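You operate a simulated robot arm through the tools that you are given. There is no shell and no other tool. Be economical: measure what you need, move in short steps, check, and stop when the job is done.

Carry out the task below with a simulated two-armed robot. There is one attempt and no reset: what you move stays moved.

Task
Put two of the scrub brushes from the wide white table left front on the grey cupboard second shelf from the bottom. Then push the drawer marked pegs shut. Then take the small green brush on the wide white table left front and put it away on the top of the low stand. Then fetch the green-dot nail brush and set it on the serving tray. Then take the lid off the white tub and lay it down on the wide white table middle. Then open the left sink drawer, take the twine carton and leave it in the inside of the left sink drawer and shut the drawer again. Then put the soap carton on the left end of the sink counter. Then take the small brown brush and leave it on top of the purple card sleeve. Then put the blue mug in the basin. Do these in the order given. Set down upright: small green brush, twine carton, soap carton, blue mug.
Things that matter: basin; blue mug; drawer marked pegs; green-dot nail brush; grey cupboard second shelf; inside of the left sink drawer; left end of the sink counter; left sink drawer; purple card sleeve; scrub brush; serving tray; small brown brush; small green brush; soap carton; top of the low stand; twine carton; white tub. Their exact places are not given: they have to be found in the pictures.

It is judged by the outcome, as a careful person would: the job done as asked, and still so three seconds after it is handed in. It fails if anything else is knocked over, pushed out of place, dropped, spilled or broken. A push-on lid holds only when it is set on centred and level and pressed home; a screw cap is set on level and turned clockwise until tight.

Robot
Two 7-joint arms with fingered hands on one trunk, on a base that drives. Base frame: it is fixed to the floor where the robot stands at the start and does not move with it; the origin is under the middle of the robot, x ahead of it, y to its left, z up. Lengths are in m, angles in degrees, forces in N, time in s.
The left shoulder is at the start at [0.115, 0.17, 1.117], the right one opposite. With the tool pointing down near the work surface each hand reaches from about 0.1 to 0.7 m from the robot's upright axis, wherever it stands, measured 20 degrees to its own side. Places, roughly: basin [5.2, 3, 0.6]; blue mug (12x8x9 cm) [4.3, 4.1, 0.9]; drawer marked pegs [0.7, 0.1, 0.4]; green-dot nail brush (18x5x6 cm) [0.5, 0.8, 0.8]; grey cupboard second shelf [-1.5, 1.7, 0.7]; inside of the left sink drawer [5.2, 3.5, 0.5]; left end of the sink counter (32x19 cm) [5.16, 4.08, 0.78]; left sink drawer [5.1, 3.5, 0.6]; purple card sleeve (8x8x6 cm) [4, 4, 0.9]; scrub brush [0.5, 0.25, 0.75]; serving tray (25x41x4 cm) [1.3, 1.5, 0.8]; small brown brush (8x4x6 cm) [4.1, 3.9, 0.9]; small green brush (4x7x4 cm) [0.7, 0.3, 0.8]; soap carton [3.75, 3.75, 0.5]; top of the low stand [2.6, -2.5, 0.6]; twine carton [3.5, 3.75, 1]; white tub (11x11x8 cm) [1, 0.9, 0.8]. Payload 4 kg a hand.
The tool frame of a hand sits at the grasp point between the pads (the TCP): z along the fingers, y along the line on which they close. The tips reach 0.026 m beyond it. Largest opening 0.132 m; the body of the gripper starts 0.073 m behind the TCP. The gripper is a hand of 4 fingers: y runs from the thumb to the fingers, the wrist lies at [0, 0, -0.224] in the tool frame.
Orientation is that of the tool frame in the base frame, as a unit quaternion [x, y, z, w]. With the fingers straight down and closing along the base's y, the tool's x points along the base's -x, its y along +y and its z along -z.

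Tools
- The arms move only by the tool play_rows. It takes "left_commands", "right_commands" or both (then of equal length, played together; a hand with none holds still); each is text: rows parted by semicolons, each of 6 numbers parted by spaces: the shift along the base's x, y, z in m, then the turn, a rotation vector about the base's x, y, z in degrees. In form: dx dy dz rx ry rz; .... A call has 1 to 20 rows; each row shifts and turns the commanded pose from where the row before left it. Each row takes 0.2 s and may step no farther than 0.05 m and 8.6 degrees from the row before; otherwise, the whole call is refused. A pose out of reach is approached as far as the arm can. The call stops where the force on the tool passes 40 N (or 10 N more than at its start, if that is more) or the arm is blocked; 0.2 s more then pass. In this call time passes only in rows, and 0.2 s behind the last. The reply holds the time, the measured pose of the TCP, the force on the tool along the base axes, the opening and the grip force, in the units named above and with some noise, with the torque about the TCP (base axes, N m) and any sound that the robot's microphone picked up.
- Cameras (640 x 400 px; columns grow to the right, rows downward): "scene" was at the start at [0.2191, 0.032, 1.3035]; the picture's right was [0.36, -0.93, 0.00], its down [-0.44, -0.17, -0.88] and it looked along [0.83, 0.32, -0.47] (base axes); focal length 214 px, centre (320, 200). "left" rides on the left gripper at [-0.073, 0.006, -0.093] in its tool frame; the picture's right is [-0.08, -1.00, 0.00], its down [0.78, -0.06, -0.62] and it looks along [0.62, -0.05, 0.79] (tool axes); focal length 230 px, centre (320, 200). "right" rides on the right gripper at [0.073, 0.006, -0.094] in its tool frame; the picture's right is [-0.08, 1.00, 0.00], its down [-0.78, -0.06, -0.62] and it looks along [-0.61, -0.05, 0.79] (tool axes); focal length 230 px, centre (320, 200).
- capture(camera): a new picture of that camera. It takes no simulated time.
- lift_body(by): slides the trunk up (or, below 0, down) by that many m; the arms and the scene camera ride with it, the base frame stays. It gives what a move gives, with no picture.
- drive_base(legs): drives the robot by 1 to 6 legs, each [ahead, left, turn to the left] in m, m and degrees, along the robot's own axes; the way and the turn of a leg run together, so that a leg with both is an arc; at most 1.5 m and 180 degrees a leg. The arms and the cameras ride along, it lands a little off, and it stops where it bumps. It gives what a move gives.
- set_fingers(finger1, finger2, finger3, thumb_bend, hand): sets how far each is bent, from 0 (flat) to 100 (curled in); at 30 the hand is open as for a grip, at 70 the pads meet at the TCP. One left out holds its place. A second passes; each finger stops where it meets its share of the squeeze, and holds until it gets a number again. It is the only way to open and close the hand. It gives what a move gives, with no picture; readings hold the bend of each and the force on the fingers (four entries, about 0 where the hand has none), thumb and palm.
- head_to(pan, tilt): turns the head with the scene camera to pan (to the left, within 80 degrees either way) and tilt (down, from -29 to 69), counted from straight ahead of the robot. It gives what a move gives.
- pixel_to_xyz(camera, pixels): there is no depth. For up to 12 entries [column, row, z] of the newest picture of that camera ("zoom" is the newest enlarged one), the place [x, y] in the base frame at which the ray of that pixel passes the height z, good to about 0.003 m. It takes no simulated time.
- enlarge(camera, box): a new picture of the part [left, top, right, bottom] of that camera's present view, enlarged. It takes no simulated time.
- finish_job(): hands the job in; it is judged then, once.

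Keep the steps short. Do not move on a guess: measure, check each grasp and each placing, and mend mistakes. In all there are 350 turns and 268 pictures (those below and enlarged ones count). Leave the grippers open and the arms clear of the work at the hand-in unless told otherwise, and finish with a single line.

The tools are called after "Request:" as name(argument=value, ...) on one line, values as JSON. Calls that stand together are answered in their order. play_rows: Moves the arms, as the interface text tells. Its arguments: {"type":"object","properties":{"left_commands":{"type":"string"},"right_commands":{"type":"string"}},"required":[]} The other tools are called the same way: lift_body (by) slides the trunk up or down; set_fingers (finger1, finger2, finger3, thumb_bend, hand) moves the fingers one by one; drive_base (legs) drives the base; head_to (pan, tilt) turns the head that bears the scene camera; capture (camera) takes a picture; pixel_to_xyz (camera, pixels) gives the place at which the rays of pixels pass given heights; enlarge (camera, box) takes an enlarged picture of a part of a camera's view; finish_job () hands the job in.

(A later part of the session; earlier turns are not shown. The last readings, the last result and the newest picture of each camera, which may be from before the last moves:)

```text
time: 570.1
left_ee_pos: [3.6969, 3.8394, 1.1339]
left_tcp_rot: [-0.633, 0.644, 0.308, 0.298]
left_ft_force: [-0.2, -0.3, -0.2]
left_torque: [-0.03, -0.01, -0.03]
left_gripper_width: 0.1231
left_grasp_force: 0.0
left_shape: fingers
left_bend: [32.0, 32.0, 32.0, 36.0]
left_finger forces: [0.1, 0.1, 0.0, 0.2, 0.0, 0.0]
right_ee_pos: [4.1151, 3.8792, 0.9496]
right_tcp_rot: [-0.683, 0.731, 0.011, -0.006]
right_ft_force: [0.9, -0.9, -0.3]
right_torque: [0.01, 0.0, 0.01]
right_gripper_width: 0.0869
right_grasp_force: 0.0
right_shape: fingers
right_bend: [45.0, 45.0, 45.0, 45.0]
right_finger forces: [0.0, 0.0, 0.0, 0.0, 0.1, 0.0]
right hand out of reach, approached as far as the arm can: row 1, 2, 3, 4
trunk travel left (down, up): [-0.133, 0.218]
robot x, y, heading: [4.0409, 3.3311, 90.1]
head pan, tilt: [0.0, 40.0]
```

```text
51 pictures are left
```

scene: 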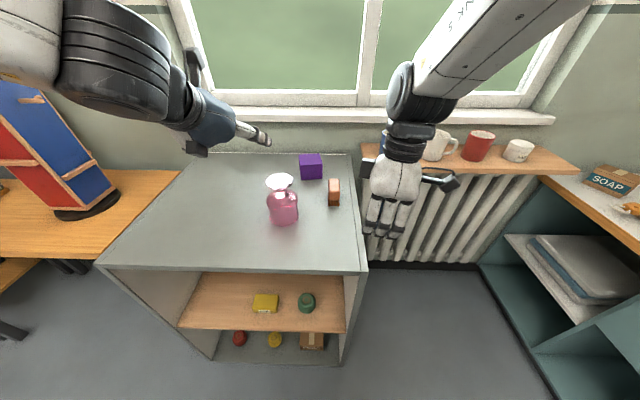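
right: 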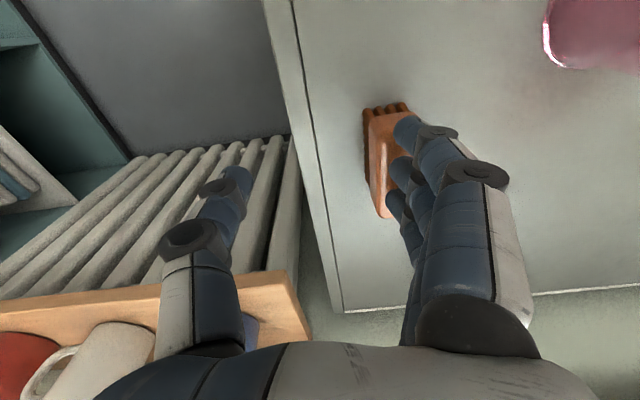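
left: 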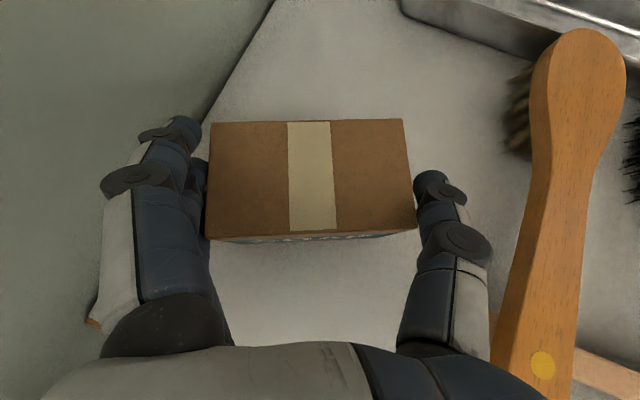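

The right arm is at a joint limit here, so I use the base for sideways motion: raise 5 cm first, then shift the base left 5.5 cm.

Request:
play_rows(right_commands="0 0 0.03 0 0 0; 0 0 0.02 0 0 0")

Request:
drive_base(legs=[[0.008, 0.055, 0]])

Request:
capture(camera="right")

```text
time: 570.7
left_ee_pos: [3.6974, 3.8385, 1.134]
left_tcp_rot: [-0.633, 0.644, 0.308, 0.299]
left_ft_force: [-0.2, 0.4, -0.4]
left_torque: [-0.03, -0.03, -0.02]
left_gripper_width: 0.1232
left_grasp_force: 0.1
left_shape: fingers
left_bend: [32.0, 32.0, 32.0, 36.0]
left_finger forces: [0.0, 0.0, 0.1, 0.1, 0.0, 0.1]
right_ee_pos: [4.1184, 3.8755, 0.9911]
right_tcp_rot: [-0.681, 0.732, -0.002, -0.008]
right_ft_force: [0.4, -0.5, 0.2]
right_torque: [-0.04, -0.01, 0.0]
right_gripper_width: 0.0865
right_grasp_force: 0.0
right_shape: fingers
right_bend: [45.0, 45.0, 45.0, 45.0]
right_finger forces: [0.1, 0.0, 0.1, 0.0, 0.0, 0.0]
trunk travel left (down, up): [-0.133, 0.218]
robot x, y, heading: [4.0372, 3.3289, 90.2]
head pan, tilt: [0.0, 40.0]
```

```text
time: 571.9
left_ee_pos: [3.6443, 3.8467, 1.1344]
left_tcp_rot: [-0.633, 0.644, 0.307, 0.3]
left_ft_force: [0.4, 0.2, -0.2]
left_torque: [0.04, -0.01, 0.03]
left_gripper_width: 0.1232
left_grasp_force: 0.1
left_shape: fingers
left_bend: [32.0, 32.0, 32.0, 36.0]
left_finger forces: [0.0, 0.0, 0.1, 0.0, 0.1, 0.0]
right_ee_pos: [4.0602, 3.8845, 0.9946]
right_tcp_rot: [-0.683, 0.73, 0.003, -0.007]
right_ft_force: [0.1, 0.6, 0.6]
right_torque: [0.03, 0.0, 0.0]
right_gripper_width: 0.0867
right_grasp_force: 0.0
right_shape: fingers
right_bend: [45.0, 45.0, 45.0, 45.0]
right_finger forces: [0.0, 0.0, 0.0, 0.1, 0.0, 0.0]
trunk travel left (down, up): [-0.133, 0.218]
robot x, y, heading: [3.9832, 3.3349, 90.5]
head pan, tilt: [0.0, 40.0]
```

```text
50 pictures are left
```

right: 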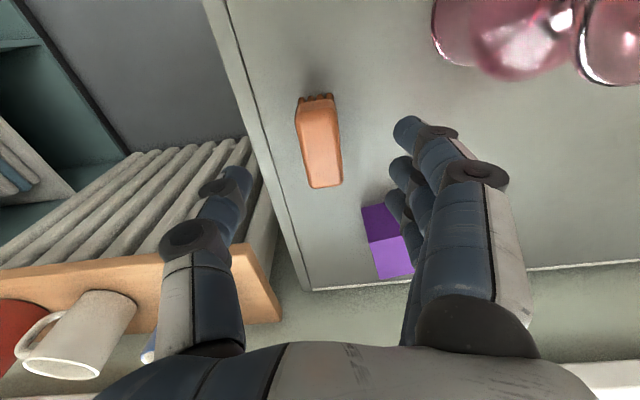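

Centred. Now straight down in steps, watching x.

Request:
play_rows(right_commands="0 0 -0.03 0 0 0; 0 0 -0.02 0 0 0; 0 0 -0.015 0 0 0; 0 0 -0.01 0 0 0")

Request:
capture(camera="right")

```text
time: 572.9
left_ee_pos: [3.6444, 3.8466, 1.1329]
left_tcp_rot: [-0.634, 0.644, 0.308, 0.299]
left_ft_force: [-0.2, -0.2, 0.1]
left_torque: [-0.03, 0.0, 0.03]
left_gripper_width: 0.123
left_grasp_force: 0.1
left_shape: fingers
left_bend: [32.0, 32.0, 32.0, 36.0]
left_finger forces: [0.0, 0.1, 0.1, 0.0, 0.0, 0.0]
right_ee_pos: [4.0658, 3.8922, 0.9369]
right_tcp_rot: [-0.666, 0.744, 0.033, -0.03]
right_ft_force: [0.4, -0.7, 0.4]
right_torque: [-0.03, -0.01, -0.01]
right_gripper_width: 0.087
right_grasp_force: 0.0
right_shape: fingers
right_bend: [45.0, 45.0, 45.0, 45.0]
right_finger forces: [0.0, 0.1, 0.1, 0.0, 0.0, 0.1]
trunk travel left (down, up): [-0.133, 0.218]
robot x, y, heading: [3.9847, 3.335, 90.4]
head pan, tilt: [0.0, 40.0]
```

```text
49 pictures are left
```

right: 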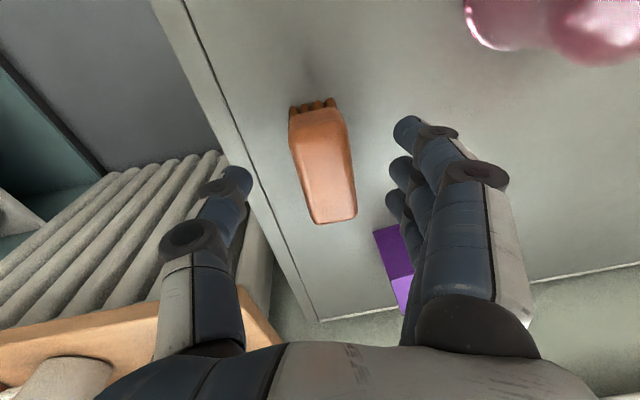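

The arm drifts a little at its limit, so I use the trunk for the last 1.7 cm, then close.

Request:
lift_body(by=-0.017)

Request:
set_fingers(hand="right", finger1=60, finger2=60, finger3=60, thumb_bend=60)

Request:
set_fingers(hand="right", finger1=76, finger2=76, finger3=76, thumb_bend=76)

Request:
lift_body(by=0.12)

Request:
capture(camera="right")

Request:
capture(camera="scene")

```text
time: 573.5
left_ee_pos: [3.6441, 3.845, 1.1175]
left_tcp_rot: [-0.633, 0.643, 0.309, 0.3]
left_ft_force: [0.1, -0.1, 0.1]
left_torque: [-0.02, 0.0, 0.01]
left_gripper_width: 0.1229
left_grasp_force: 0.0
left_shape: fingers
left_bend: [32.0, 32.0, 32.0, 36.0]
left_finger forces: [0.0, 0.0, 0.0, 0.0, 0.0, 0.1]
right_ee_pos: [4.0701, 3.8882, 0.9116]
right_tcp_rot: [-0.664, 0.746, 0.025, -0.035]
right_ft_force: [-0.2, 0.1, 0.1]
right_torque: [0.0, 0.01, 0.04]
right_gripper_width: 0.0866
right_grasp_force: 0.1
right_shape: fingers
right_bend: [45.0, 45.0, 45.0, 45.0]
right_finger forces: [0.0, 0.0, 0.1, 0.0, 0.0, 0.0]
trunk travel left (down, up): [-0.116, 0.235]
robot x, y, heading: [3.9849, 3.3357, 90.3]
head pan, tilt: [0.0, 40.0]
```

```text
time: 574.5
left_ee_pos: [3.6435, 3.8471, 1.1167]
left_tcp_rot: [-0.634, 0.644, 0.307, 0.299]
left_ft_force: [-0.5, 0.3, 0.6]
left_torque: [-0.03, -0.03, -0.04]
left_gripper_width: 0.1233
left_grasp_force: 0.2
left_shape: fingers
left_bend: [32.0, 32.0, 32.0, 36.0]
left_finger forces: [0.1, 0.0, 0.1, 0.1, 0.1, 0.1]
right_ee_pos: [4.0661, 3.8904, 0.9145]
right_tcp_rot: [-0.666, 0.745, 0.029, -0.035]
right_ft_force: [-0.3, -0.1, -0.7]
right_torque: [0.0, 0.0, 0.0]
right_gripper_width: 0.0407
right_grasp_force: 0.6
right_shape: fingers
right_bend: [60.0, 60.0, 60.0, 60.0]
right_finger forces: [0.2, 0.1, 0.0, 0.0, 0.6, 0.1]
trunk travel left (down, up): [-0.116, 0.235]
robot x, y, heading: [3.981, 3.3369, 90.4]
head pan, tilt: [0.0, 40.0]
```

```text
time: 575.5
left_ee_pos: [3.6437, 3.8456, 1.1164]
left_tcp_rot: [-0.633, 0.644, 0.308, 0.299]
left_ft_force: [0.2, 0.5, 0.3]
left_torque: [0.02, 0.0, -0.01]
left_gripper_width: 0.123
left_grasp_force: 0.0
left_shape: fingers
left_bend: [32.0, 32.0, 32.0, 36.0]
left_finger forces: [0.0, 0.1, 0.1, 0.0, 0.0, 0.1]
right_ee_pos: [4.0681, 3.8911, 0.9156]
right_tcp_rot: [-0.665, 0.745, 0.03, -0.033]
right_ft_force: [-0.1, -0.3, -1.7]
right_torque: [-0.01, -0.03, -0.02]
right_gripper_width: 0.0365
right_grasp_force: 23.2
right_shape: fingers
right_bend: [64.0, 64.0, 64.0, 64.0]
right_finger forces: [7.7, 7.8, 7.7, 0.0, 23.3, 0.1]
trunk travel left (down, up): [-0.116, 0.235]
robot x, y, heading: [3.9864, 3.3384, 90.4]
head pan, tilt: [0.0, 40.0]
```

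```text
time: 577.0
left_ee_pos: [3.6422, 3.8469, 1.2358]
left_tcp_rot: [-0.634, 0.644, 0.308, 0.298]
left_ft_force: [0.1, 0.4, -0.7]
left_torque: [0.02, 0.02, -0.03]
left_gripper_width: 0.123
left_grasp_force: 0.0
left_shape: fingers
left_bend: [32.0, 32.0, 32.0, 36.0]
left_finger forces: [0.1, 0.1, 0.0, 0.0, 0.0, 0.1]
right_ee_pos: [4.0746, 3.8942, 1.0374]
right_tcp_rot: [-0.663, 0.747, 0.029, -0.028]
right_ft_force: [0.6, 0.3, -1.1]
right_torque: [0.0, 0.0, -0.01]
right_gripper_width: 0.0361
right_grasp_force: 23.2
right_shape: fingers
right_bend: [64.0, 64.0, 64.0, 64.0]
right_finger forces: [7.8, 7.8, 7.8, 0.0, 23.4, 0.1]
trunk travel left (down, up): [-0.236, 0.115]
robot x, y, heading: [3.986, 3.3373, 90.4]
head pan, tilt: [0.0, 40.0]
```

```text
48 pictures are left
```

right: 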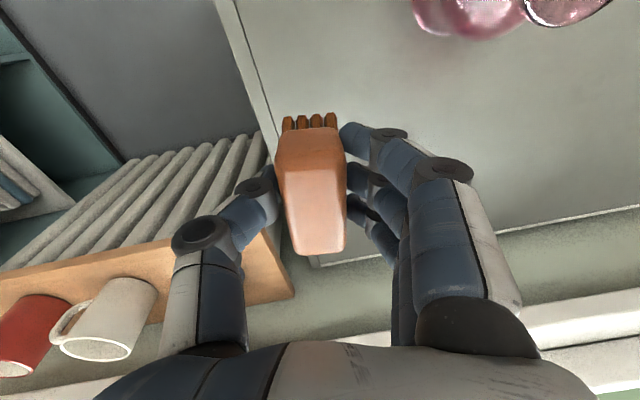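

```text
47 pictures are left
```

scene: 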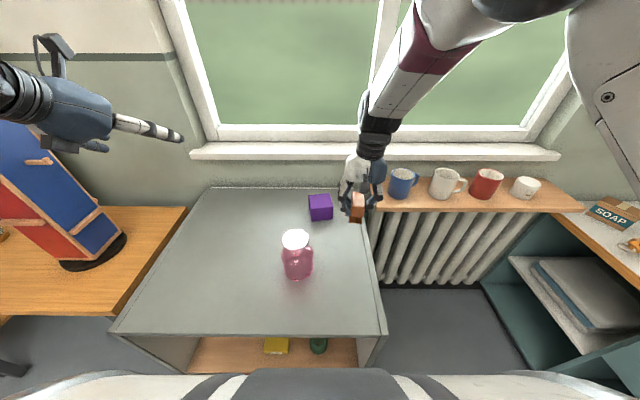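

The brown brush is held upright. I move the base left 8 cm and ahead 6 cm toward the sleeve.

Request:
drive_base(legs=[[0.06, 0, 0], [0, 0.08, 0]])

Request:
play_rows(right_commands="0 0.03 0 0 0 0; 0 0.03 0 0 0 0")

Request:
capture(camera="scene")

Request:
capture(camera="right")

```text
time: 578.0
left_ee_pos: [3.6437, 3.88, 1.2364]
left_tcp_rot: [-0.632, 0.645, 0.307, 0.299]
left_ft_force: [0.2, -0.3, -0.2]
left_torque: [0.02, 0.0, 0.01]
left_gripper_width: 0.123
left_grasp_force: 0.1
left_shape: fingers
left_bend: [32.0, 32.0, 32.0, 36.0]
left_finger forces: [0.0, 0.0, 0.0, 0.0, 0.1, 0.0]
right_ee_pos: [4.0783, 3.9265, 1.037]
right_tcp_rot: [-0.659, 0.751, 0.031, -0.029]
right_ft_force: [-0.5, -0.7, -1.6]
right_torque: [0.01, -0.01, 0.0]
right_gripper_width: 0.0363
right_grasp_force: 22.7
right_shape: fingers
right_bend: [64.0, 64.0, 64.0, 64.0]
right_finger forces: [7.8, 7.8, 7.7, 0.0, 23.5, 0.0]
trunk travel left (down, up): [-0.236, 0.115]
robot x, y, heading: [3.9861, 3.3712, 90.3]
head pan, tilt: [0.0, 40.0]
stopped in leg 1: the robot was blocked; the commanded pose is now the measured one
```

```text
time: 578.8
left_ee_pos: [3.6443, 3.8817, 1.2361]
left_tcp_rot: [-0.632, 0.645, 0.308, 0.3]
left_ft_force: [-0.1, 0.8, -0.1]
left_torque: [-0.02, 0.02, 0.03]
left_gripper_width: 0.1231
left_grasp_force: 0.1
left_shape: fingers
left_bend: [32.0, 32.0, 32.0, 36.0]
left_finger forces: [0.0, 0.0, 0.1, 0.1, 0.0, 0.1]
right_ee_pos: [4.1049, 3.9976, 1.0535]
right_tcp_rot: [-0.634, 0.77, 0.055, -0.046]
right_ft_force: [-1.0, 0.3, -1.2]
right_torque: [-0.02, 0.02, 0.02]
right_gripper_width: 0.0361
right_grasp_force: 22.8
right_shape: fingers
right_bend: [64.0, 64.0, 64.0, 64.0]
right_finger forces: [7.8, 7.7, 7.7, 0.1, 23.3, 0.0]
trunk travel left (down, up): [-0.236, 0.115]
robot x, y, heading: [3.9827, 3.3677, 90.2]
head pan, tilt: [0.0, 40.0]
stopped in row 2 (right hand): the arm was blocked; the commanded pose is now the measured one
```

```text
46 pictures are left
```

scene: 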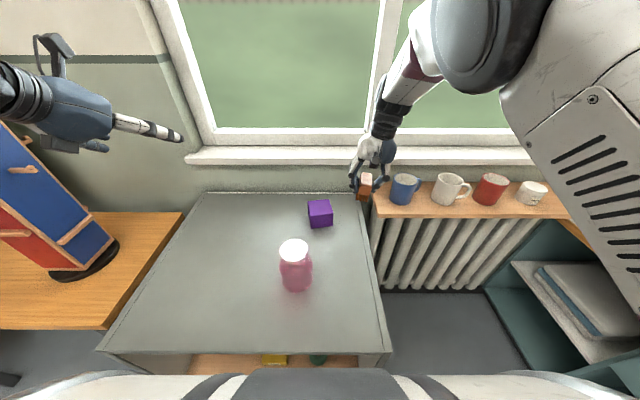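

```text
45 pictures are left
```

right: 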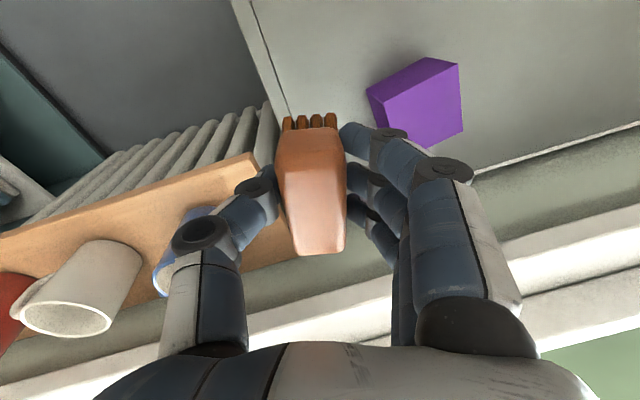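

The base is at the shelf front. I shift the base 11 cm left so the brush comes over the sleeve, away from the mug.

Request:
drive_base(legs=[[-0.012, 0, 0], [0, 0.11, 0]])

Request:
capture(camera="right")

Request:
capture(camera="scene")

```text
time: 580.7
left_ee_pos: [3.5389, 3.8698, 1.2359]
left_tcp_rot: [-0.631, 0.646, 0.307, 0.3]
left_ft_force: [-0.4, 0.8, -0.3]
left_torque: [-0.04, 0.02, -0.04]
left_gripper_width: 0.1231
left_grasp_force: 0.1
left_shape: fingers
left_bend: [32.0, 32.0, 32.0, 36.0]
left_finger forces: [0.0, 0.1, 0.0, 0.0, 0.0, 0.0]
right_ee_pos: [4.0, 3.9853, 1.0528]
right_tcp_rot: [-0.633, 0.771, 0.054, -0.046]
right_ft_force: [0.4, -0.6, -1.1]
right_torque: [0.01, -0.01, 0.01]
right_gripper_width: 0.0361
right_grasp_force: 22.7
right_shape: fingers
right_bend: [64.0, 64.0, 64.0, 64.0]
right_finger forces: [7.8, 7.7, 7.7, 0.0, 23.4, 0.0]
trunk travel left (down, up): [-0.236, 0.115]
robot x, y, heading: [3.8755, 3.356, 90.2]
head pan, tilt: [0.0, 40.0]
```

```text
44 pictures are left
```

right: 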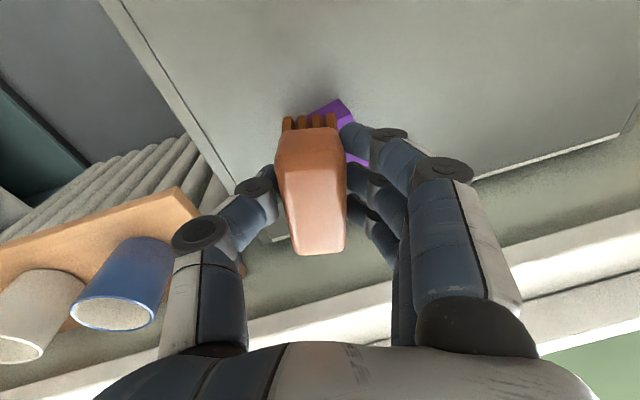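

```text
43 pictures are left
```

scene: 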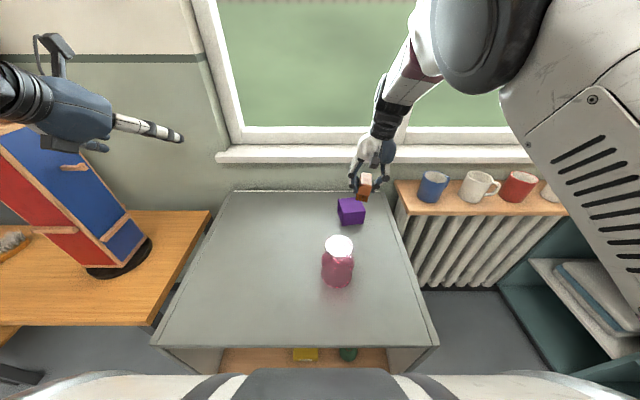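

Request:
enlarge(camera="scene", box=[310, 150, 420, 240])

Request:
pixel_to_xyz(camera="scene", pixels=[[338, 200, 0.93], [362, 199, 0.93], [340, 211, 0.93], [364, 209, 0.93], [366, 175, 1.06], [362, 197, 1.01], [350, 224, 0.87]])

```text
4.44 times, centred on (365, 195) of scene
```

zoom: 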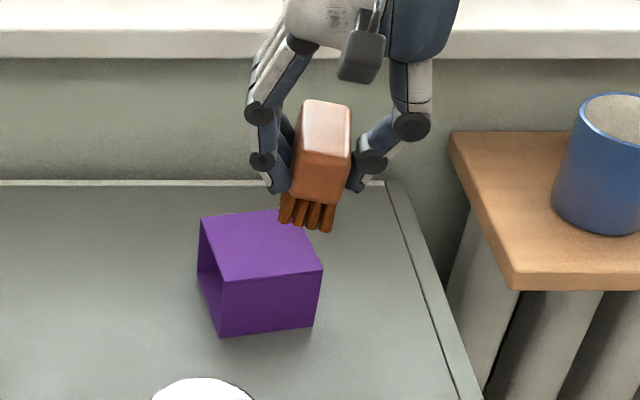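

```text
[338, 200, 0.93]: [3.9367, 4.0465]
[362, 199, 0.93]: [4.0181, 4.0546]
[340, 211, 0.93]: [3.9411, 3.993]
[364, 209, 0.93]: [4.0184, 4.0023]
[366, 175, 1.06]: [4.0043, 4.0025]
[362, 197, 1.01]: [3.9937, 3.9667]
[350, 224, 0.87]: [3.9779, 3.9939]
```

The sleeve's top is centred at (3.98, 4.024); the brush centre is at ≈ (3.992, 3.983). I shift base 2.5 cm left, 1 cm ahead, and the arm 3 cm forward.

Request:
drive_base(legs=[[0, 0.025, 0], [0.01, 0, 0]])

Request:
play_rows(right_commands="0 0.015 0 0 0 0; 0 0.015 0 0 0 0")

Request:
enlarge(camera="scene", box=[310, 150, 420, 240])

```text
time: 582.0
left_ee_pos: [3.5139, 3.8793, 1.236]
left_tcp_rot: [-0.631, 0.645, 0.308, 0.3]
left_ft_force: [0.0, -0.3, -0.2]
left_torque: [-0.03, 0.02, 0.01]
left_gripper_width: 0.1229
left_grasp_force: 0.2
left_shape: fingers
left_bend: [32.0, 32.0, 32.0, 36.0]
left_finger forces: [0.0, 0.1, 0.0, 0.1, 0.1, 0.0]
right_ee_pos: [3.9754, 3.9953, 1.0523]
right_tcp_rot: [-0.632, 0.771, 0.055, -0.046]
right_ft_force: [0.0, -0.5, -1.3]
right_torque: [0.01, -0.01, -0.01]
right_gripper_width: 0.0363
right_grasp_force: 23.0
right_shape: fingers
right_bend: [64.0, 64.0, 64.0, 64.0]
right_finger forces: [7.7, 7.7, 7.7, 0.1, 23.3, 0.0]
trunk travel left (down, up): [-0.236, 0.115]
robot x, y, heading: [3.8572, 3.3656, 89.9]
head pan, tilt: [0.0, 40.0]
```

```text
time: 582.6
left_ee_pos: [3.5133, 3.8791, 1.2373]
left_tcp_rot: [-0.631, 0.646, 0.307, 0.3]
left_ft_force: [0.4, 0.3, 0.6]
left_torque: [-0.03, 0.02, 0.0]
left_gripper_width: 0.1233
left_grasp_force: 0.1
left_shape: fingers
left_bend: [32.0, 32.0, 32.0, 36.0]
left_finger forces: [0.1, 0.0, 0.1, 0.0, 0.1, 0.0]
right_ee_pos: [3.9897, 4.0302, 1.0611]
right_tcp_rot: [-0.619, 0.781, 0.067, -0.053]
right_ft_force: [-0.6, -0.5, -1.4]
right_torque: [-0.04, -0.01, 0.03]
right_gripper_width: 0.0363
right_grasp_force: 22.6
right_shape: fingers
right_bend: [64.0, 64.0, 64.0, 64.0]
right_finger forces: [7.8, 7.7, 7.5, 0.0, 23.2, 0.0]
trunk travel left (down, up): [-0.236, 0.115]
robot x, y, heading: [3.8532, 3.3632, 90.0]
head pan, tilt: [0.0, 40.0]
```

```text
4.44 times, centred on (365, 195) of scene
```

zoom: 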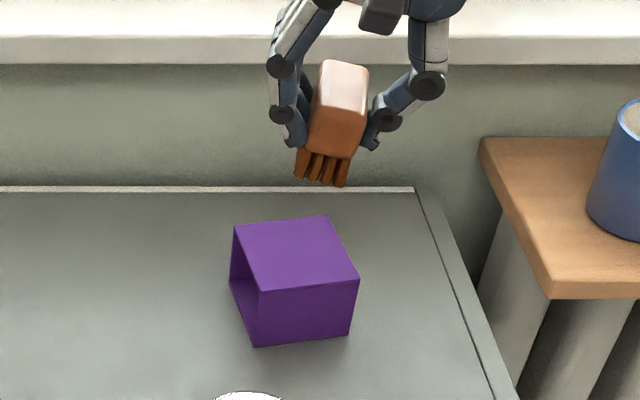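

Request:
pixel_to_xyz(camera="zoom", pixels=[[235, 225, 0.93], [323, 217, 0.93], [358, 278, 0.93], [260, 291, 0.93], [298, 177, 1.015], [343, 186, 1.015]])

```text
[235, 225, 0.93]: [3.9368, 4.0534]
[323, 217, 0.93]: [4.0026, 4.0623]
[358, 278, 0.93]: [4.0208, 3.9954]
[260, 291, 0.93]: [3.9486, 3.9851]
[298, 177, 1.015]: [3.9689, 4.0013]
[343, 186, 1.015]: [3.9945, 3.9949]
```

The brush is within ~1.5 cm of the target but tilted ~5°. I correct tilt and yaw a little and shift −1.3 cm in x.

Request:
play_rows(right_commands="-0.006 -0.004 0 -1 -2.5 4; -0.006 -0.004 0 -1 -2.5 4")

Request:
enlarge(camera="scene", box=[310, 150, 420, 240])

```text
time: 583.4
left_ee_pos: [3.5128, 3.88, 1.2376]
left_tcp_rot: [-0.631, 0.646, 0.307, 0.3]
left_ft_force: [0.4, -0.1, 0.2]
left_torque: [-0.02, -0.02, 0.01]
left_gripper_width: 0.1227
left_grasp_force: 0.0
left_shape: fingers
left_bend: [32.0, 32.0, 32.0, 36.0]
left_finger forces: [0.0, 0.1, 0.0, 0.0, 0.0, 0.0]
right_ee_pos: [4.0003, 4.0244, 1.0565]
right_tcp_rot: [-0.658, 0.752, 0.024, -0.042]
right_ft_force: [0.9, 0.7, -1.2]
right_torque: [0.02, 0.01, -0.01]
right_gripper_width: 0.0364
right_grasp_force: 23.8
right_shape: fingers
right_bend: [64.0, 64.0, 64.0, 64.0]
right_finger forces: [7.8, 7.7, 7.7, 0.1, 23.3, 0.0]
trunk travel left (down, up): [-0.236, 0.115]
robot x, y, heading: [3.8499, 3.3651, 90.0]
head pan, tilt: [0.0, 40.0]
stopped in row 2 (right hand): the arm was blocked; the commanded pose is now the measured one
```

```text
4.44 times, centred on (365, 195) of scene
```

zoom: 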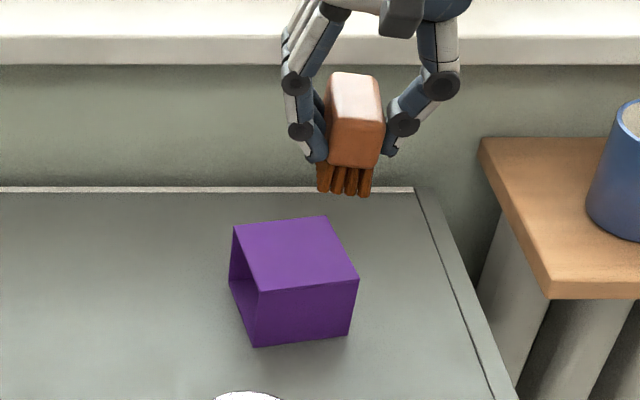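

The brush is level again. Base 1.5 cm left, then I lower with the trunk by 6.5 cm and look.

Request:
drive_base(legs=[[0, 0.015, 0]])

Request:
lift_body(by=-0.065)

Request:
capture(camera="scene")

Request:
enlarge(camera="scene", box=[310, 130, 420, 220])

```text
time: 584.2
left_ee_pos: [3.4975, 3.8797, 1.2355]
left_tcp_rot: [-0.631, 0.646, 0.307, 0.3]
left_ft_force: [0.2, -0.2, -0.3]
left_torque: [-0.03, 0.0, -0.01]
left_gripper_width: 0.1231
left_grasp_force: 0.0
left_shape: fingers
left_bend: [32.0, 32.0, 32.0, 36.0]
left_finger forces: [0.1, 0.0, 0.1, 0.0, 0.0, 0.1]
right_ee_pos: [3.9832, 4.0242, 1.0571]
right_tcp_rot: [-0.659, 0.751, 0.025, -0.041]
right_ft_force: [0.5, 0.6, -1.0]
right_torque: [-0.04, -0.04, 0.01]
right_gripper_width: 0.0365
right_grasp_force: 23.3
right_shape: fingers
right_bend: [64.0, 64.0, 64.0, 64.0]
right_finger forces: [7.8, 7.7, 7.7, 0.0, 23.2, 0.0]
trunk travel left (down, up): [-0.236, 0.115]
robot x, y, heading: [3.8329, 3.3668, 90.1]
head pan, tilt: [0.0, 40.0]
```

```text
time: 585.2
left_ee_pos: [3.4979, 3.8776, 1.173]
left_tcp_rot: [-0.631, 0.646, 0.307, 0.3]
left_ft_force: [-0.1, 0.2, 0.8]
left_torque: [0.06, -0.02, 0.01]
left_gripper_width: 0.1233
left_grasp_force: 0.0
left_shape: fingers
left_bend: [32.0, 32.0, 32.0, 36.0]
left_finger forces: [0.0, 0.0, 0.0, 0.0, 0.0, 0.0]
right_ee_pos: [4.0135, 4.0263, 0.9905]
right_tcp_rot: [-0.634, 0.771, 0.035, -0.057]
right_ft_force: [0.0, -0.3, -0.7]
right_torque: [-0.03, 0.01, 0.02]
right_gripper_width: 0.0363
right_grasp_force: 23.2
right_shape: fingers
right_bend: [64.0, 64.0, 64.0, 64.0]
right_finger forces: [7.9, 7.7, 7.8, 0.0, 23.2, 0.0]
trunk travel left (down, up): [-0.171, 0.18]
robot x, y, heading: [3.837, 3.3696, 89.9]
head pan, tilt: [0.0, 40.0]
```

```text
39 pictures are left
```

scene: 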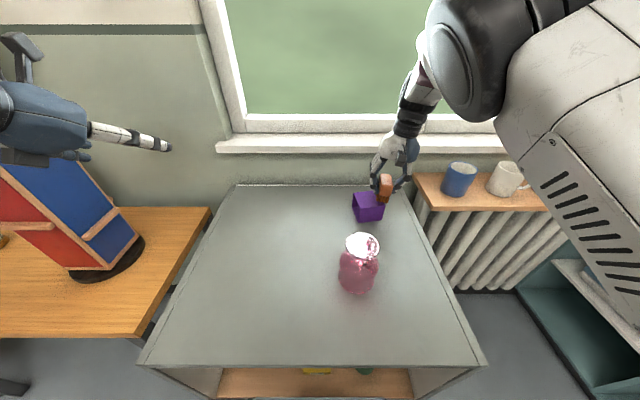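

```text
4.44 times, centred on (365, 175) of scene
```

zoom: 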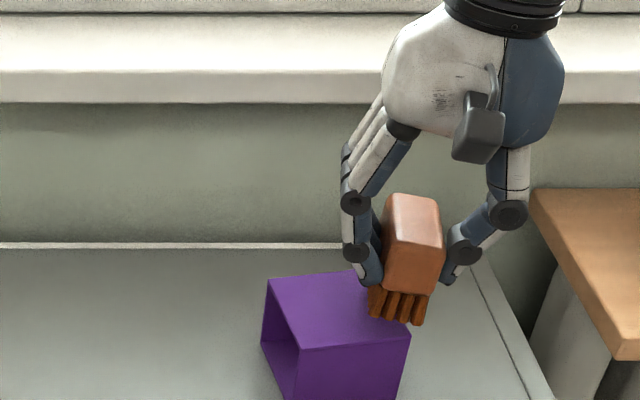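

Lowering pushed the hand 3 cm right again; I compensate with the base, 2.8 cm left, then lower the last 1.2 cm.

Request:
drive_base(legs=[[0, 0.03, 0]])

Request:
enlarge(camera="scene", box=[330, 140, 440, 230])

```text
time: 586.2
left_ee_pos: [3.4681, 3.878, 1.1704]
left_tcp_rot: [-0.632, 0.646, 0.306, 0.299]
left_ft_force: [0.1, 0.2, -0.5]
left_torque: [-0.02, 0.01, -0.02]
left_gripper_width: 0.1231
left_grasp_force: 0.0
left_shape: fingers
left_bend: [32.0, 32.0, 32.0, 36.0]
left_finger forces: [0.1, 0.0, 0.0, 0.0, 0.0, 0.0]
right_ee_pos: [3.9796, 4.029, 0.9944]
right_tcp_rot: [-0.635, 0.77, 0.038, -0.057]
right_ft_force: [0.2, -0.5, 0.1]
right_torque: [0.01, -0.02, 0.0]
right_gripper_width: 0.0364
right_grasp_force: 22.7
right_shape: fingers
right_bend: [64.0, 64.0, 64.0, 64.0]
right_finger forces: [7.9, 7.7, 7.8, 0.0, 23.2, 0.1]
trunk travel left (down, up): [-0.171, 0.18]
robot x, y, heading: [3.8071, 3.3657, 90.0]
head pan, tilt: [0.0, 40.0]
```

```text
4.44 times, centred on (385, 185) of scene
```

zoom: 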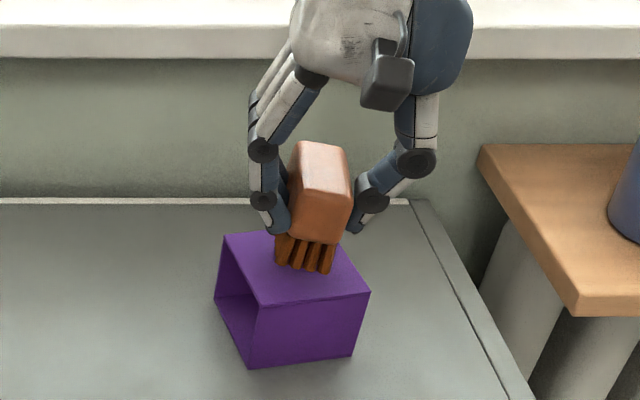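

Request:
pixel_to_xyz(camera="zoom", pixels=[[278, 262, 0.945], [328, 273, 0.945], [223, 236, 0.93], [370, 292, 0.93], [260, 306, 0.93]])

Request:
lift_body(by=-0.01)

```text
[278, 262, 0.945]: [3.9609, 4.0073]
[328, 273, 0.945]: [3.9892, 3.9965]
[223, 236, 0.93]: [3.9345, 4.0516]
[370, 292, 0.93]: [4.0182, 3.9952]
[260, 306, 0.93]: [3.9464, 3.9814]
```

```text
time: 586.8
left_ee_pos: [3.4679, 3.8766, 1.1626]
left_tcp_rot: [-0.631, 0.646, 0.308, 0.3]
left_ft_force: [0.2, -0.3, 0.4]
left_torque: [0.01, 0.02, 0.02]
left_gripper_width: 0.1231
left_grasp_force: 0.0
left_shape: fingers
left_bend: [32.0, 32.0, 32.0, 36.0]
left_finger forces: [0.0, 0.1, 0.0, 0.0, 0.0, 0.0]
right_ee_pos: [4.0106, 4.0301, 0.98]
right_tcp_rot: [-0.61, 0.788, 0.047, -0.072]
right_ft_force: [1.2, -0.3, -0.7]
right_torque: [0.04, 0.02, -0.02]
right_gripper_width: 0.0363
right_grasp_force: 23.4
right_shape: fingers
right_bend: [64.0, 64.0, 65.0, 64.0]
right_finger forces: [7.6, 7.6, 8.0, 0.1, 23.4, 0.0]
trunk travel left (down, up): [-0.161, 0.19]
robot x, y, heading: [3.8092, 3.3646, 90.1]
head pan, tilt: [0.0, 40.0]
```

Trunk moves make the arm re-solve and drift. I raise 1 cm by the arm, re-centre with the base, and will do the last bit with arm steps.

Request:
play_rows(right_commands="0 0 0.012 0 -2.5 3")

Request:
drive_base(legs=[[0, 0.03, 0]])

Request:
enlarge(camera="scene", box=[330, 140, 440, 230])

```text
time: 587.4
left_ee_pos: [3.4683, 3.8792, 1.1614]
left_tcp_rot: [-0.632, 0.645, 0.308, 0.299]
left_ft_force: [-0.8, 0.0, 0.1]
left_torque: [-0.03, 0.0, 0.0]
left_gripper_width: 0.123
left_grasp_force: 0.2
left_shape: fingers
left_bend: [32.0, 32.0, 32.0, 36.0]
left_finger forces: [0.0, 0.0, 0.0, 0.0, 0.1, 0.0]
right_ee_pos: [4.0124, 4.0301, 0.9933]
right_tcp_rot: [-0.629, 0.774, 0.035, -0.059]
right_ft_force: [-0.9, 0.3, -0.8]
right_torque: [-0.02, 0.05, -0.01]
right_gripper_width: 0.036
right_grasp_force: 23.4
right_shape: fingers
right_bend: [64.0, 64.0, 65.0, 64.0]
right_finger forces: [7.7, 7.6, 8.1, 0.0, 23.5, 0.0]
trunk travel left (down, up): [-0.161, 0.19]
robot x, y, heading: [3.806, 3.3645, 90.1]
head pan, tilt: [0.0, 40.0]
stopped in row 1 (right hand): the arm was blocked; the commanded pose is now the measured one
```

```text
time: 588.3
left_ee_pos: [3.435, 3.8786, 1.1609]
left_tcp_rot: [-0.632, 0.646, 0.307, 0.299]
left_ft_force: [-0.3, 0.0, 0.0]
left_torque: [0.01, -0.02, -0.03]
left_gripper_width: 0.1229
left_grasp_force: 0.1
left_shape: fingers
left_bend: [32.0, 32.0, 32.0, 36.0]
left_finger forces: [0.1, 0.0, 0.0, 0.0, 0.0, 0.0]
right_ee_pos: [3.9797, 4.0294, 0.9922]
right_tcp_rot: [-0.63, 0.774, 0.034, -0.06]
right_ft_force: [-0.4, 0.0, -0.7]
right_torque: [0.02, 0.0, 0.0]
right_gripper_width: 0.0365
right_grasp_force: 22.9
right_shape: fingers
right_bend: [64.0, 64.0, 65.0, 64.0]
right_finger forces: [7.8, 7.6, 7.9, 0.0, 23.4, 0.1]
trunk travel left (down, up): [-0.161, 0.19]
robot x, y, heading: [3.7752, 3.3693, 90.1]
head pan, tilt: [0.0, 40.0]
```

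```text
4.44 times, centred on (385, 185) of scene
```

zoom: 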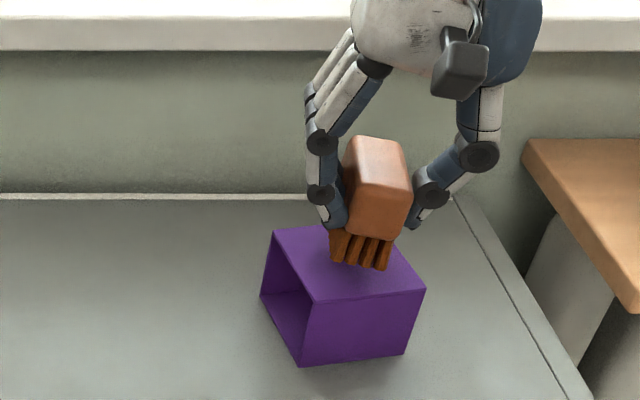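

The brush hangs over the sleeve. Arm steps down to contact.

Request:
play_rows(right_commands="0 0 -0.006 0 0 0; 0 0 -0.005 0 0 0; 0 0 -0.004 0 0 0")

Request:
enlarge(camera="scene", box=[330, 140, 440, 230])

```text
time: 589.1
left_ee_pos: [3.4372, 3.8794, 1.1619]
left_tcp_rot: [-0.632, 0.646, 0.307, 0.3]
left_ft_force: [-0.1, 0.1, 0.8]
left_torque: [-0.02, 0.01, 0.0]
left_gripper_width: 0.1229
left_grasp_force: 0.0
left_shape: fingers
left_bend: [32.0, 32.0, 32.0, 36.0]
left_finger forces: [0.0, 0.1, 0.0, 0.0, 0.0, 0.0]
right_ee_pos: [3.9924, 4.0324, 0.9831]
right_tcp_rot: [-0.619, 0.781, 0.046, -0.063]
right_ft_force: [0.1, -0.1, -0.5]
right_torque: [0.04, 0.01, 0.0]
right_gripper_width: 0.0361
right_grasp_force: 23.2
right_shape: fingers
right_bend: [64.0, 64.0, 65.0, 64.0]
right_finger forces: [7.7, 7.7, 8.1, 0.1, 23.3, 0.1]
trunk travel left (down, up): [-0.161, 0.19]
robot x, y, heading: [3.7743, 3.3658, 90.2]
head pan, tilt: [0.0, 40.0]
```

```text
4.44 times, centred on (385, 185) of scene
```

zoom: 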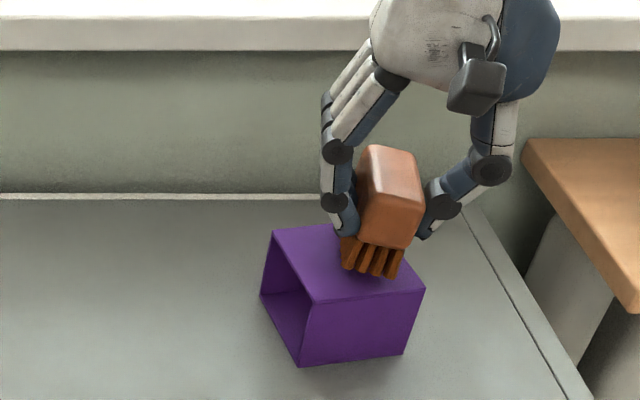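

Request:
drive_base(legs=[[0, 0.012, 0]])

Request:
play_rows(right_commands="0 0 -0.004 0 0 0; 0 0 -0.003 0 0 0")

```text
time: 589.9
left_ee_pos: [3.4248, 3.8781, 1.1623]
left_tcp_rot: [-0.632, 0.646, 0.306, 0.3]
left_ft_force: [-1.1, -0.4, 0.6]
left_torque: [-0.02, -0.03, -0.03]
left_gripper_width: 0.1233
left_grasp_force: 0.0
left_shape: fingers
left_bend: [32.0, 32.0, 32.0, 36.0]
left_finger forces: [0.0, 0.1, 0.0, 0.1, 0.0, 0.1]
right_ee_pos: [3.9818, 4.0316, 0.9793]
right_tcp_rot: [-0.619, 0.781, 0.041, -0.065]
right_ft_force: [-0.8, 0.6, -0.2]
right_torque: [0.01, -0.04, 0.02]
right_gripper_width: 0.0363
right_grasp_force: 22.9
right_shape: fingers
right_bend: [64.0, 64.0, 65.0, 64.0]
right_finger forces: [7.7, 7.6, 8.0, 0.0, 23.4, 0.0]
trunk travel left (down, up): [-0.161, 0.19]
robot x, y, heading: [3.7663, 3.3661, 90.2]
head pan, tilt: [0.0, 40.0]
```

```text
time: 590.5
left_ee_pos: [3.4257, 3.8784, 1.1625]
left_tcp_rot: [-0.632, 0.645, 0.308, 0.3]
left_ft_force: [-0.3, 0.4, 0.3]
left_torque: [-0.04, -0.02, 0.0]
left_gripper_width: 0.1232
left_grasp_force: 0.0
left_shape: fingers
left_bend: [32.0, 32.0, 32.0, 36.0]
left_finger forces: [0.1, 0.0, 0.1, 0.0, 0.1, 0.0]
right_ee_pos: [3.9917, 4.0334, 0.9778]
right_tcp_rot: [-0.612, 0.787, 0.05, -0.067]
right_ft_force: [0.4, -0.3, -1.0]
right_torque: [0.02, 0.03, -0.03]
right_gripper_width: 0.0364
right_grasp_force: 23.1
right_shape: fingers
right_bend: [64.0, 64.0, 65.0, 64.0]
right_finger forces: [7.7, 7.7, 8.0, 0.1, 23.5, 0.1]
trunk travel left (down, up): [-0.161, 0.19]
robot x, y, heading: [3.7671, 3.3689, 90.3]
head pan, tilt: [0.0, 40.0]
```

I'm at the reach limit, so I pull back a few mm in y while lowering, which also centres it.

Request:
play_rows(right_commands="-0.004 -0.006 -0.003 0 -1.5 2; -0.004 -0.004 -0.003 0 -1.5 2")

Request:
enlarge(camera="scene", box=[330, 140, 440, 230])

```text
time: 591.1
left_ee_pos: [3.4227, 3.8755, 1.1645]
left_tcp_rot: [-0.632, 0.643, 0.31, 0.302]
left_ft_force: [0.2, -0.3, 0.5]
left_torque: [0.01, -0.04, -0.02]
left_gripper_width: 0.1229
left_grasp_force: 0.0
left_shape: fingers
left_bend: [32.0, 32.0, 32.0, 36.0]
left_finger forces: [0.0, 0.0, 0.0, 0.1, 0.0, 0.0]
right_ee_pos: [4.0011, 4.0214, 0.9687]
right_tcp_rot: [-0.623, 0.78, 0.033, -0.055]
right_ft_force: [-7.5, 8.1, 33.0]
right_torque: [0.39, 0.23, 0.05]
right_gripper_width: 0.0361
right_grasp_force: 30.4
right_shape: fingers
right_bend: [63.0, 65.0, 66.0, 68.0]
right_finger forces: [11.0, 11.9, 12.3, 0.0, 25.5, 0.1]
trunk travel left (down, up): [-0.161, 0.19]
robot x, y, heading: [3.7627, 3.3668, 90.0]
head pan, tilt: [0.0, 40.0]
```

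```text
4.44 times, centred on (385, 185) of scene
```

zoom: 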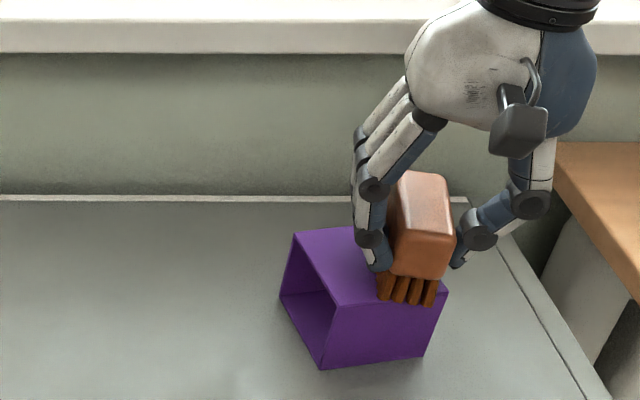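

The brush came down too far right because of the reach limit here. I lift it off again and will approach the sleeve from the shelf's right end instead, where it is much closer.

Request:
play_rows(right_commands="0 0 0.01 0 0 0; 0 -0.01 0.02 0 0 0; 0 -0.02 0.03 0 0 0; 0 -0.03 0.02 0 0 0; 0 -0.03 0 0 0 0", left_commands="0 0 0.02 0 0 0; 0.02 -0.02 0.02 0 0 0; 0.03 -0.03 0.02 0 0 0; 0.03 -0.03 0.02 0 0 0; 0.02 -0.03 0.02 0 0 0")

Request:
drive_base(legs=[[-0.25, 0, 0]])

Request:
capture(camera="scene")

```text
time: 592.3
left_ee_pos: [3.5254, 3.7668, 1.2627]
left_tcp_rot: [-0.632, 0.645, 0.308, 0.3]
left_ft_force: [-1.0, 0.0, 0.4]
left_torque: [0.02, -0.01, 0.02]
left_gripper_width: 0.123
left_grasp_force: 0.1
left_shape: fingers
left_bend: [32.0, 32.0, 32.0, 36.0]
left_finger forces: [0.0, 0.1, 0.1, 0.0, 0.1, 0.0]
right_ee_pos: [3.9905, 3.9304, 1.0434]
right_tcp_rot: [-0.627, 0.775, 0.039, -0.069]
right_ft_force: [-0.6, -0.1, -0.2]
right_torque: [0.02, 0.0, -0.02]
right_gripper_width: 0.0363
right_grasp_force: 24.6
right_shape: fingers
right_bend: [64.0, 65.0, 65.0, 66.0]
right_finger forces: [7.6, 8.1, 7.9, 0.0, 24.0, 0.1]
trunk travel left (down, up): [-0.161, 0.19]
robot x, y, heading: [3.7642, 3.3658, 90.2]
head pan, tilt: [0.0, 40.0]
```

```text
time: 594.2
left_ee_pos: [3.5259, 3.5179, 1.2629]
left_tcp_rot: [-0.631, 0.646, 0.307, 0.299]
left_ft_force: [1.1, -0.7, 0.3]
left_torque: [0.01, -0.02, 0.0]
left_gripper_width: 0.1232
left_grasp_force: 0.0
left_shape: fingers
left_bend: [32.0, 32.0, 32.0, 36.0]
left_finger forces: [0.1, 0.0, 0.1, 0.1, 0.0, 0.0]
right_ee_pos: [3.9871, 3.6822, 1.0491]
right_tcp_rot: [-0.629, 0.773, 0.044, -0.068]
right_ft_force: [0.3, 0.6, -1.2]
right_torque: [0.01, 0.02, 0.0]
right_gripper_width: 0.0361
right_grasp_force: 23.8
right_shape: fingers
right_bend: [64.0, 65.0, 65.0, 66.0]
right_finger forces: [7.7, 8.3, 7.9, 0.0, 24.0, 0.0]
trunk travel left (down, up): [-0.161, 0.19]
robot x, y, heading: [3.7646, 3.1134, 90.1]
head pan, tilt: [0.0, 40.0]
```

```text
33 pictures are left
```

scene: 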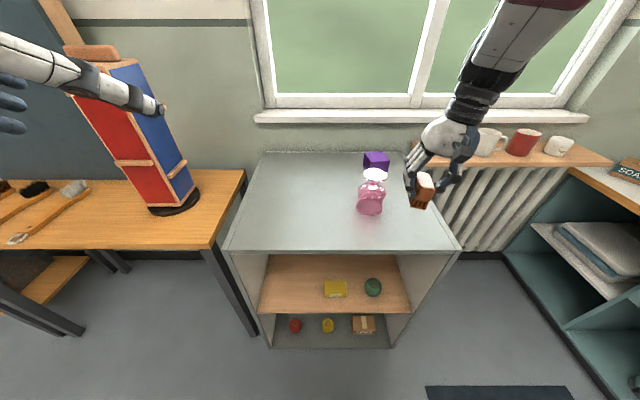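

Sleeve and glass are fine. I drive around to the shelf's right end: right 0.72 m, turn 60° left, then sideways forward.

Request:
drive_base(legs=[[0, -0.74, 0], [0, 0, 60], [0.27, -0.48, 0]])

Request:
head_to(pan=0, tilt=45)

Request:
capture(camera="scene")

```text
time: 608.1
left_ee_pos: [4.0471, 3.6653, 1.2628]
left_tcp_rot: [0.87, -0.243, -0.415, -0.105]
left_ft_force: [0.2, -0.3, 0.3]
left_torque: [-0.02, 0.01, -0.02]
left_gripper_width: 0.123
left_grasp_force: 0.1
left_shape: fingers
left_bend: [32.0, 32.0, 32.0, 36.0]
left_finger forces: [0.1, 0.1, 0.1, 0.1, 0.0, 0.0]
right_ee_pos: [4.1368, 4.1479, 1.0497]
right_tcp_rot: [0.931, -0.356, -0.006, 0.084]
right_ft_force: [0.1, 0.8, -0.7]
right_torque: [-0.03, -0.01, 0.01]
right_gripper_width: 0.0361
right_grasp_force: 23.4
right_shape: fingers
right_bend: [64.0, 65.0, 65.0, 66.0]
right_finger forces: [7.7, 8.2, 7.9, 0.0, 23.9, 0.0]
trunk travel left (down, up): [-0.161, 0.19]
robot x, y, heading: [4.5167, 3.6736, 150.1]
head pan, tilt: [0.0, 40.0]
```

```text
time: 608.7
left_ee_pos: [4.0474, 3.6652, 1.2631]
left_tcp_rot: [0.87, -0.242, -0.417, -0.105]
left_ft_force: [-0.4, -0.7, 0.0]
left_torque: [-0.01, 0.0, 0.01]
left_gripper_width: 0.1231
left_grasp_force: 0.1
left_shape: fingers
left_bend: [32.0, 32.0, 32.0, 36.0]
left_finger forces: [0.0, 0.1, 0.0, 0.0, 0.0, 0.0]
right_ee_pos: [4.1364, 4.1491, 1.049]
right_tcp_rot: [0.931, -0.356, -0.005, 0.085]
right_ft_force: [-0.1, 0.7, -0.5]
right_torque: [-0.03, 0.02, 0.01]
right_gripper_width: 0.0361
right_grasp_force: 24.3
right_shape: fingers
right_bend: [64.0, 65.0, 65.0, 66.0]
right_finger forces: [7.7, 8.3, 7.9, 0.0, 23.9, 0.0]
trunk travel left (down, up): [-0.161, 0.19]
robot x, y, heading: [4.5156, 3.6719, 150.2]
head pan, tilt: [0.0, 45.0]
```

```text
32 pictures are left
```

scene: 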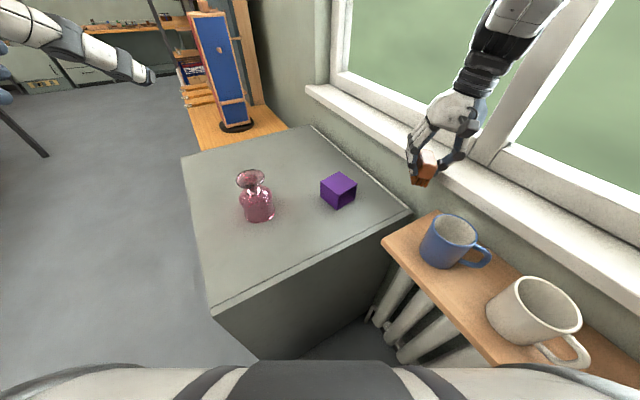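

A far better position. I measure the sleeve's top again from here.

Request:
enlarge(camera="scene", box=[290, 140, 470, 260])

Request:
pixel_to_xyz(camera="zoom", pixels=[[105, 150, 0.93], [175, 115, 0.93], [240, 150, 0.93], [165, 190, 0.93], [172, 150, 0.93]])

```text
3.33 times, centred on (380, 200) of scene
```

zoom: 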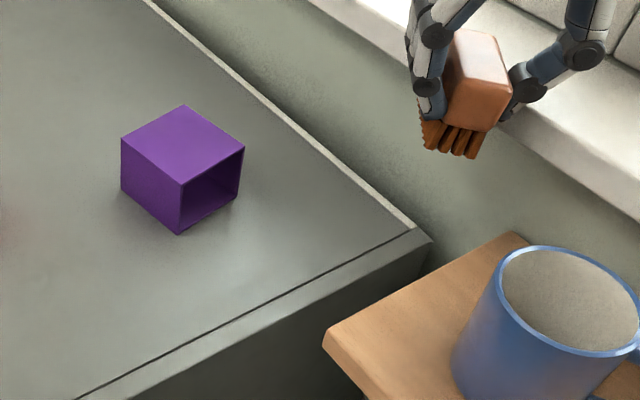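

```text
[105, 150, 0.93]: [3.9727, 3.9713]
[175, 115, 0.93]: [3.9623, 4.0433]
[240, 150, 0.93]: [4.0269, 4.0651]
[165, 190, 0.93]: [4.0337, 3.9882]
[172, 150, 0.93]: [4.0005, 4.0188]
```

The sleeve stands at ≈ (3.999, 4.030). Target TCP (4.002, 4.038). I move the base 6 cm ahead & 6 cm left, and the arm 10 cm left, correcting the tilt.

Request:
play_rows(right_commands="-0.0167 -0.029 0 4.4 -2.55 0; -0.0167 -0.029 0 0 0 0; -0.0167 -0.029 0 0 0 0")

Request:
drive_base(legs=[[0.06, 0.06, 0]])

Request:
enlarge(camera="scene", box=[290, 120, 470, 240])

Request:
pixel_to_xyz(camera="zoom", pixels=[[320, 200, 0.93]])

```text
time: 609.5
left_ee_pos: [4.0465, 3.6653, 1.2625]
left_tcp_rot: [0.87, -0.243, -0.416, -0.106]
left_ft_force: [-0.1, -0.6, 0.0]
left_torque: [0.0, 0.05, 0.03]
left_gripper_width: 0.1232
left_grasp_force: 0.1
left_shape: fingers
left_bend: [32.0, 32.0, 32.0, 36.0]
left_finger forces: [0.0, 0.0, 0.0, 0.0, 0.0, 0.1]
right_ee_pos: [4.0918, 4.0754, 1.051]
right_tcp_rot: [0.923, -0.379, 0.001, 0.073]
right_ft_force: [0.4, 0.1, 0.0]
right_torque: [0.0, -0.01, 0.01]
right_gripper_width: 0.0363
right_grasp_force: 23.2
right_shape: fingers
right_bend: [64.0, 65.0, 65.0, 66.0]
right_finger forces: [7.7, 8.2, 7.8, 0.1, 24.0, 0.1]
trunk travel left (down, up): [-0.161, 0.19]
robot x, y, heading: [4.5193, 3.6736, 150.3]
head pan, tilt: [0.0, 45.0]
```

```text
time: 610.9
left_ee_pos: [3.9894, 3.6433, 1.2612]
left_tcp_rot: [0.869, -0.242, -0.418, -0.105]
left_ft_force: [-0.6, -0.2, -0.6]
left_torque: [-0.02, 0.0, -0.03]
left_gripper_width: 0.1232
left_grasp_force: 0.2
left_shape: fingers
left_bend: [32.0, 32.0, 32.0, 36.0]
left_finger forces: [0.1, 0.1, 0.0, 0.0, 0.0, 0.0]
right_ee_pos: [4.0314, 4.0542, 1.0557]
right_tcp_rot: [0.923, -0.378, -0.003, 0.078]
right_ft_force: [0.1, 0.9, -0.9]
right_torque: [-0.04, -0.01, 0.0]
right_gripper_width: 0.0365
right_grasp_force: 23.6
right_shape: fingers
right_bend: [64.0, 65.0, 65.0, 66.0]
right_finger forces: [7.8, 8.3, 7.9, 0.0, 23.8, 0.1]
trunk travel left (down, up): [-0.161, 0.19]
robot x, y, heading: [4.4601, 3.6498, 150.3]
head pan, tilt: [0.0, 45.0]
stopped in leg 1: the robot was blocked; the commanded pose is now the measured one
```

```text
3.33 times, centred on (380, 180) of scene
```

zoom: 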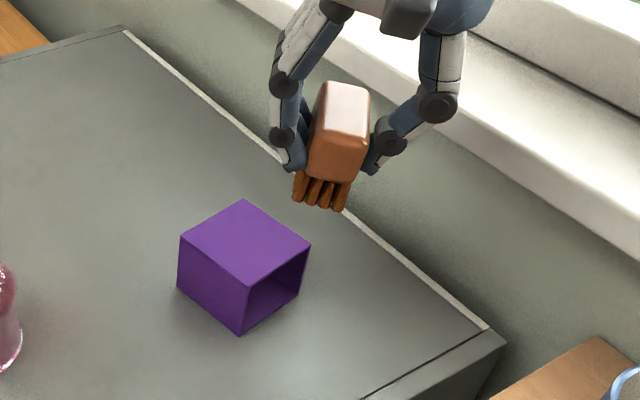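

```text
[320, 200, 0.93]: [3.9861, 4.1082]
```

Request:
pixel_to_xyz(camera="zoom", pixels=[[245, 242, 0.93], [180, 237, 0.93], [242, 200, 0.93], [310, 244, 0.93], [247, 286, 0.93], [294, 200, 1.01], [342, 211, 1.01]])

```text
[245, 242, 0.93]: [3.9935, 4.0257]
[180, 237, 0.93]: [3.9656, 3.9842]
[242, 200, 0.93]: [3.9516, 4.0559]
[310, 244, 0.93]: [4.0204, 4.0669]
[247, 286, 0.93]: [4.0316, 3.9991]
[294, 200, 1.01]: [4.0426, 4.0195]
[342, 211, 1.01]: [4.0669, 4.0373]
```

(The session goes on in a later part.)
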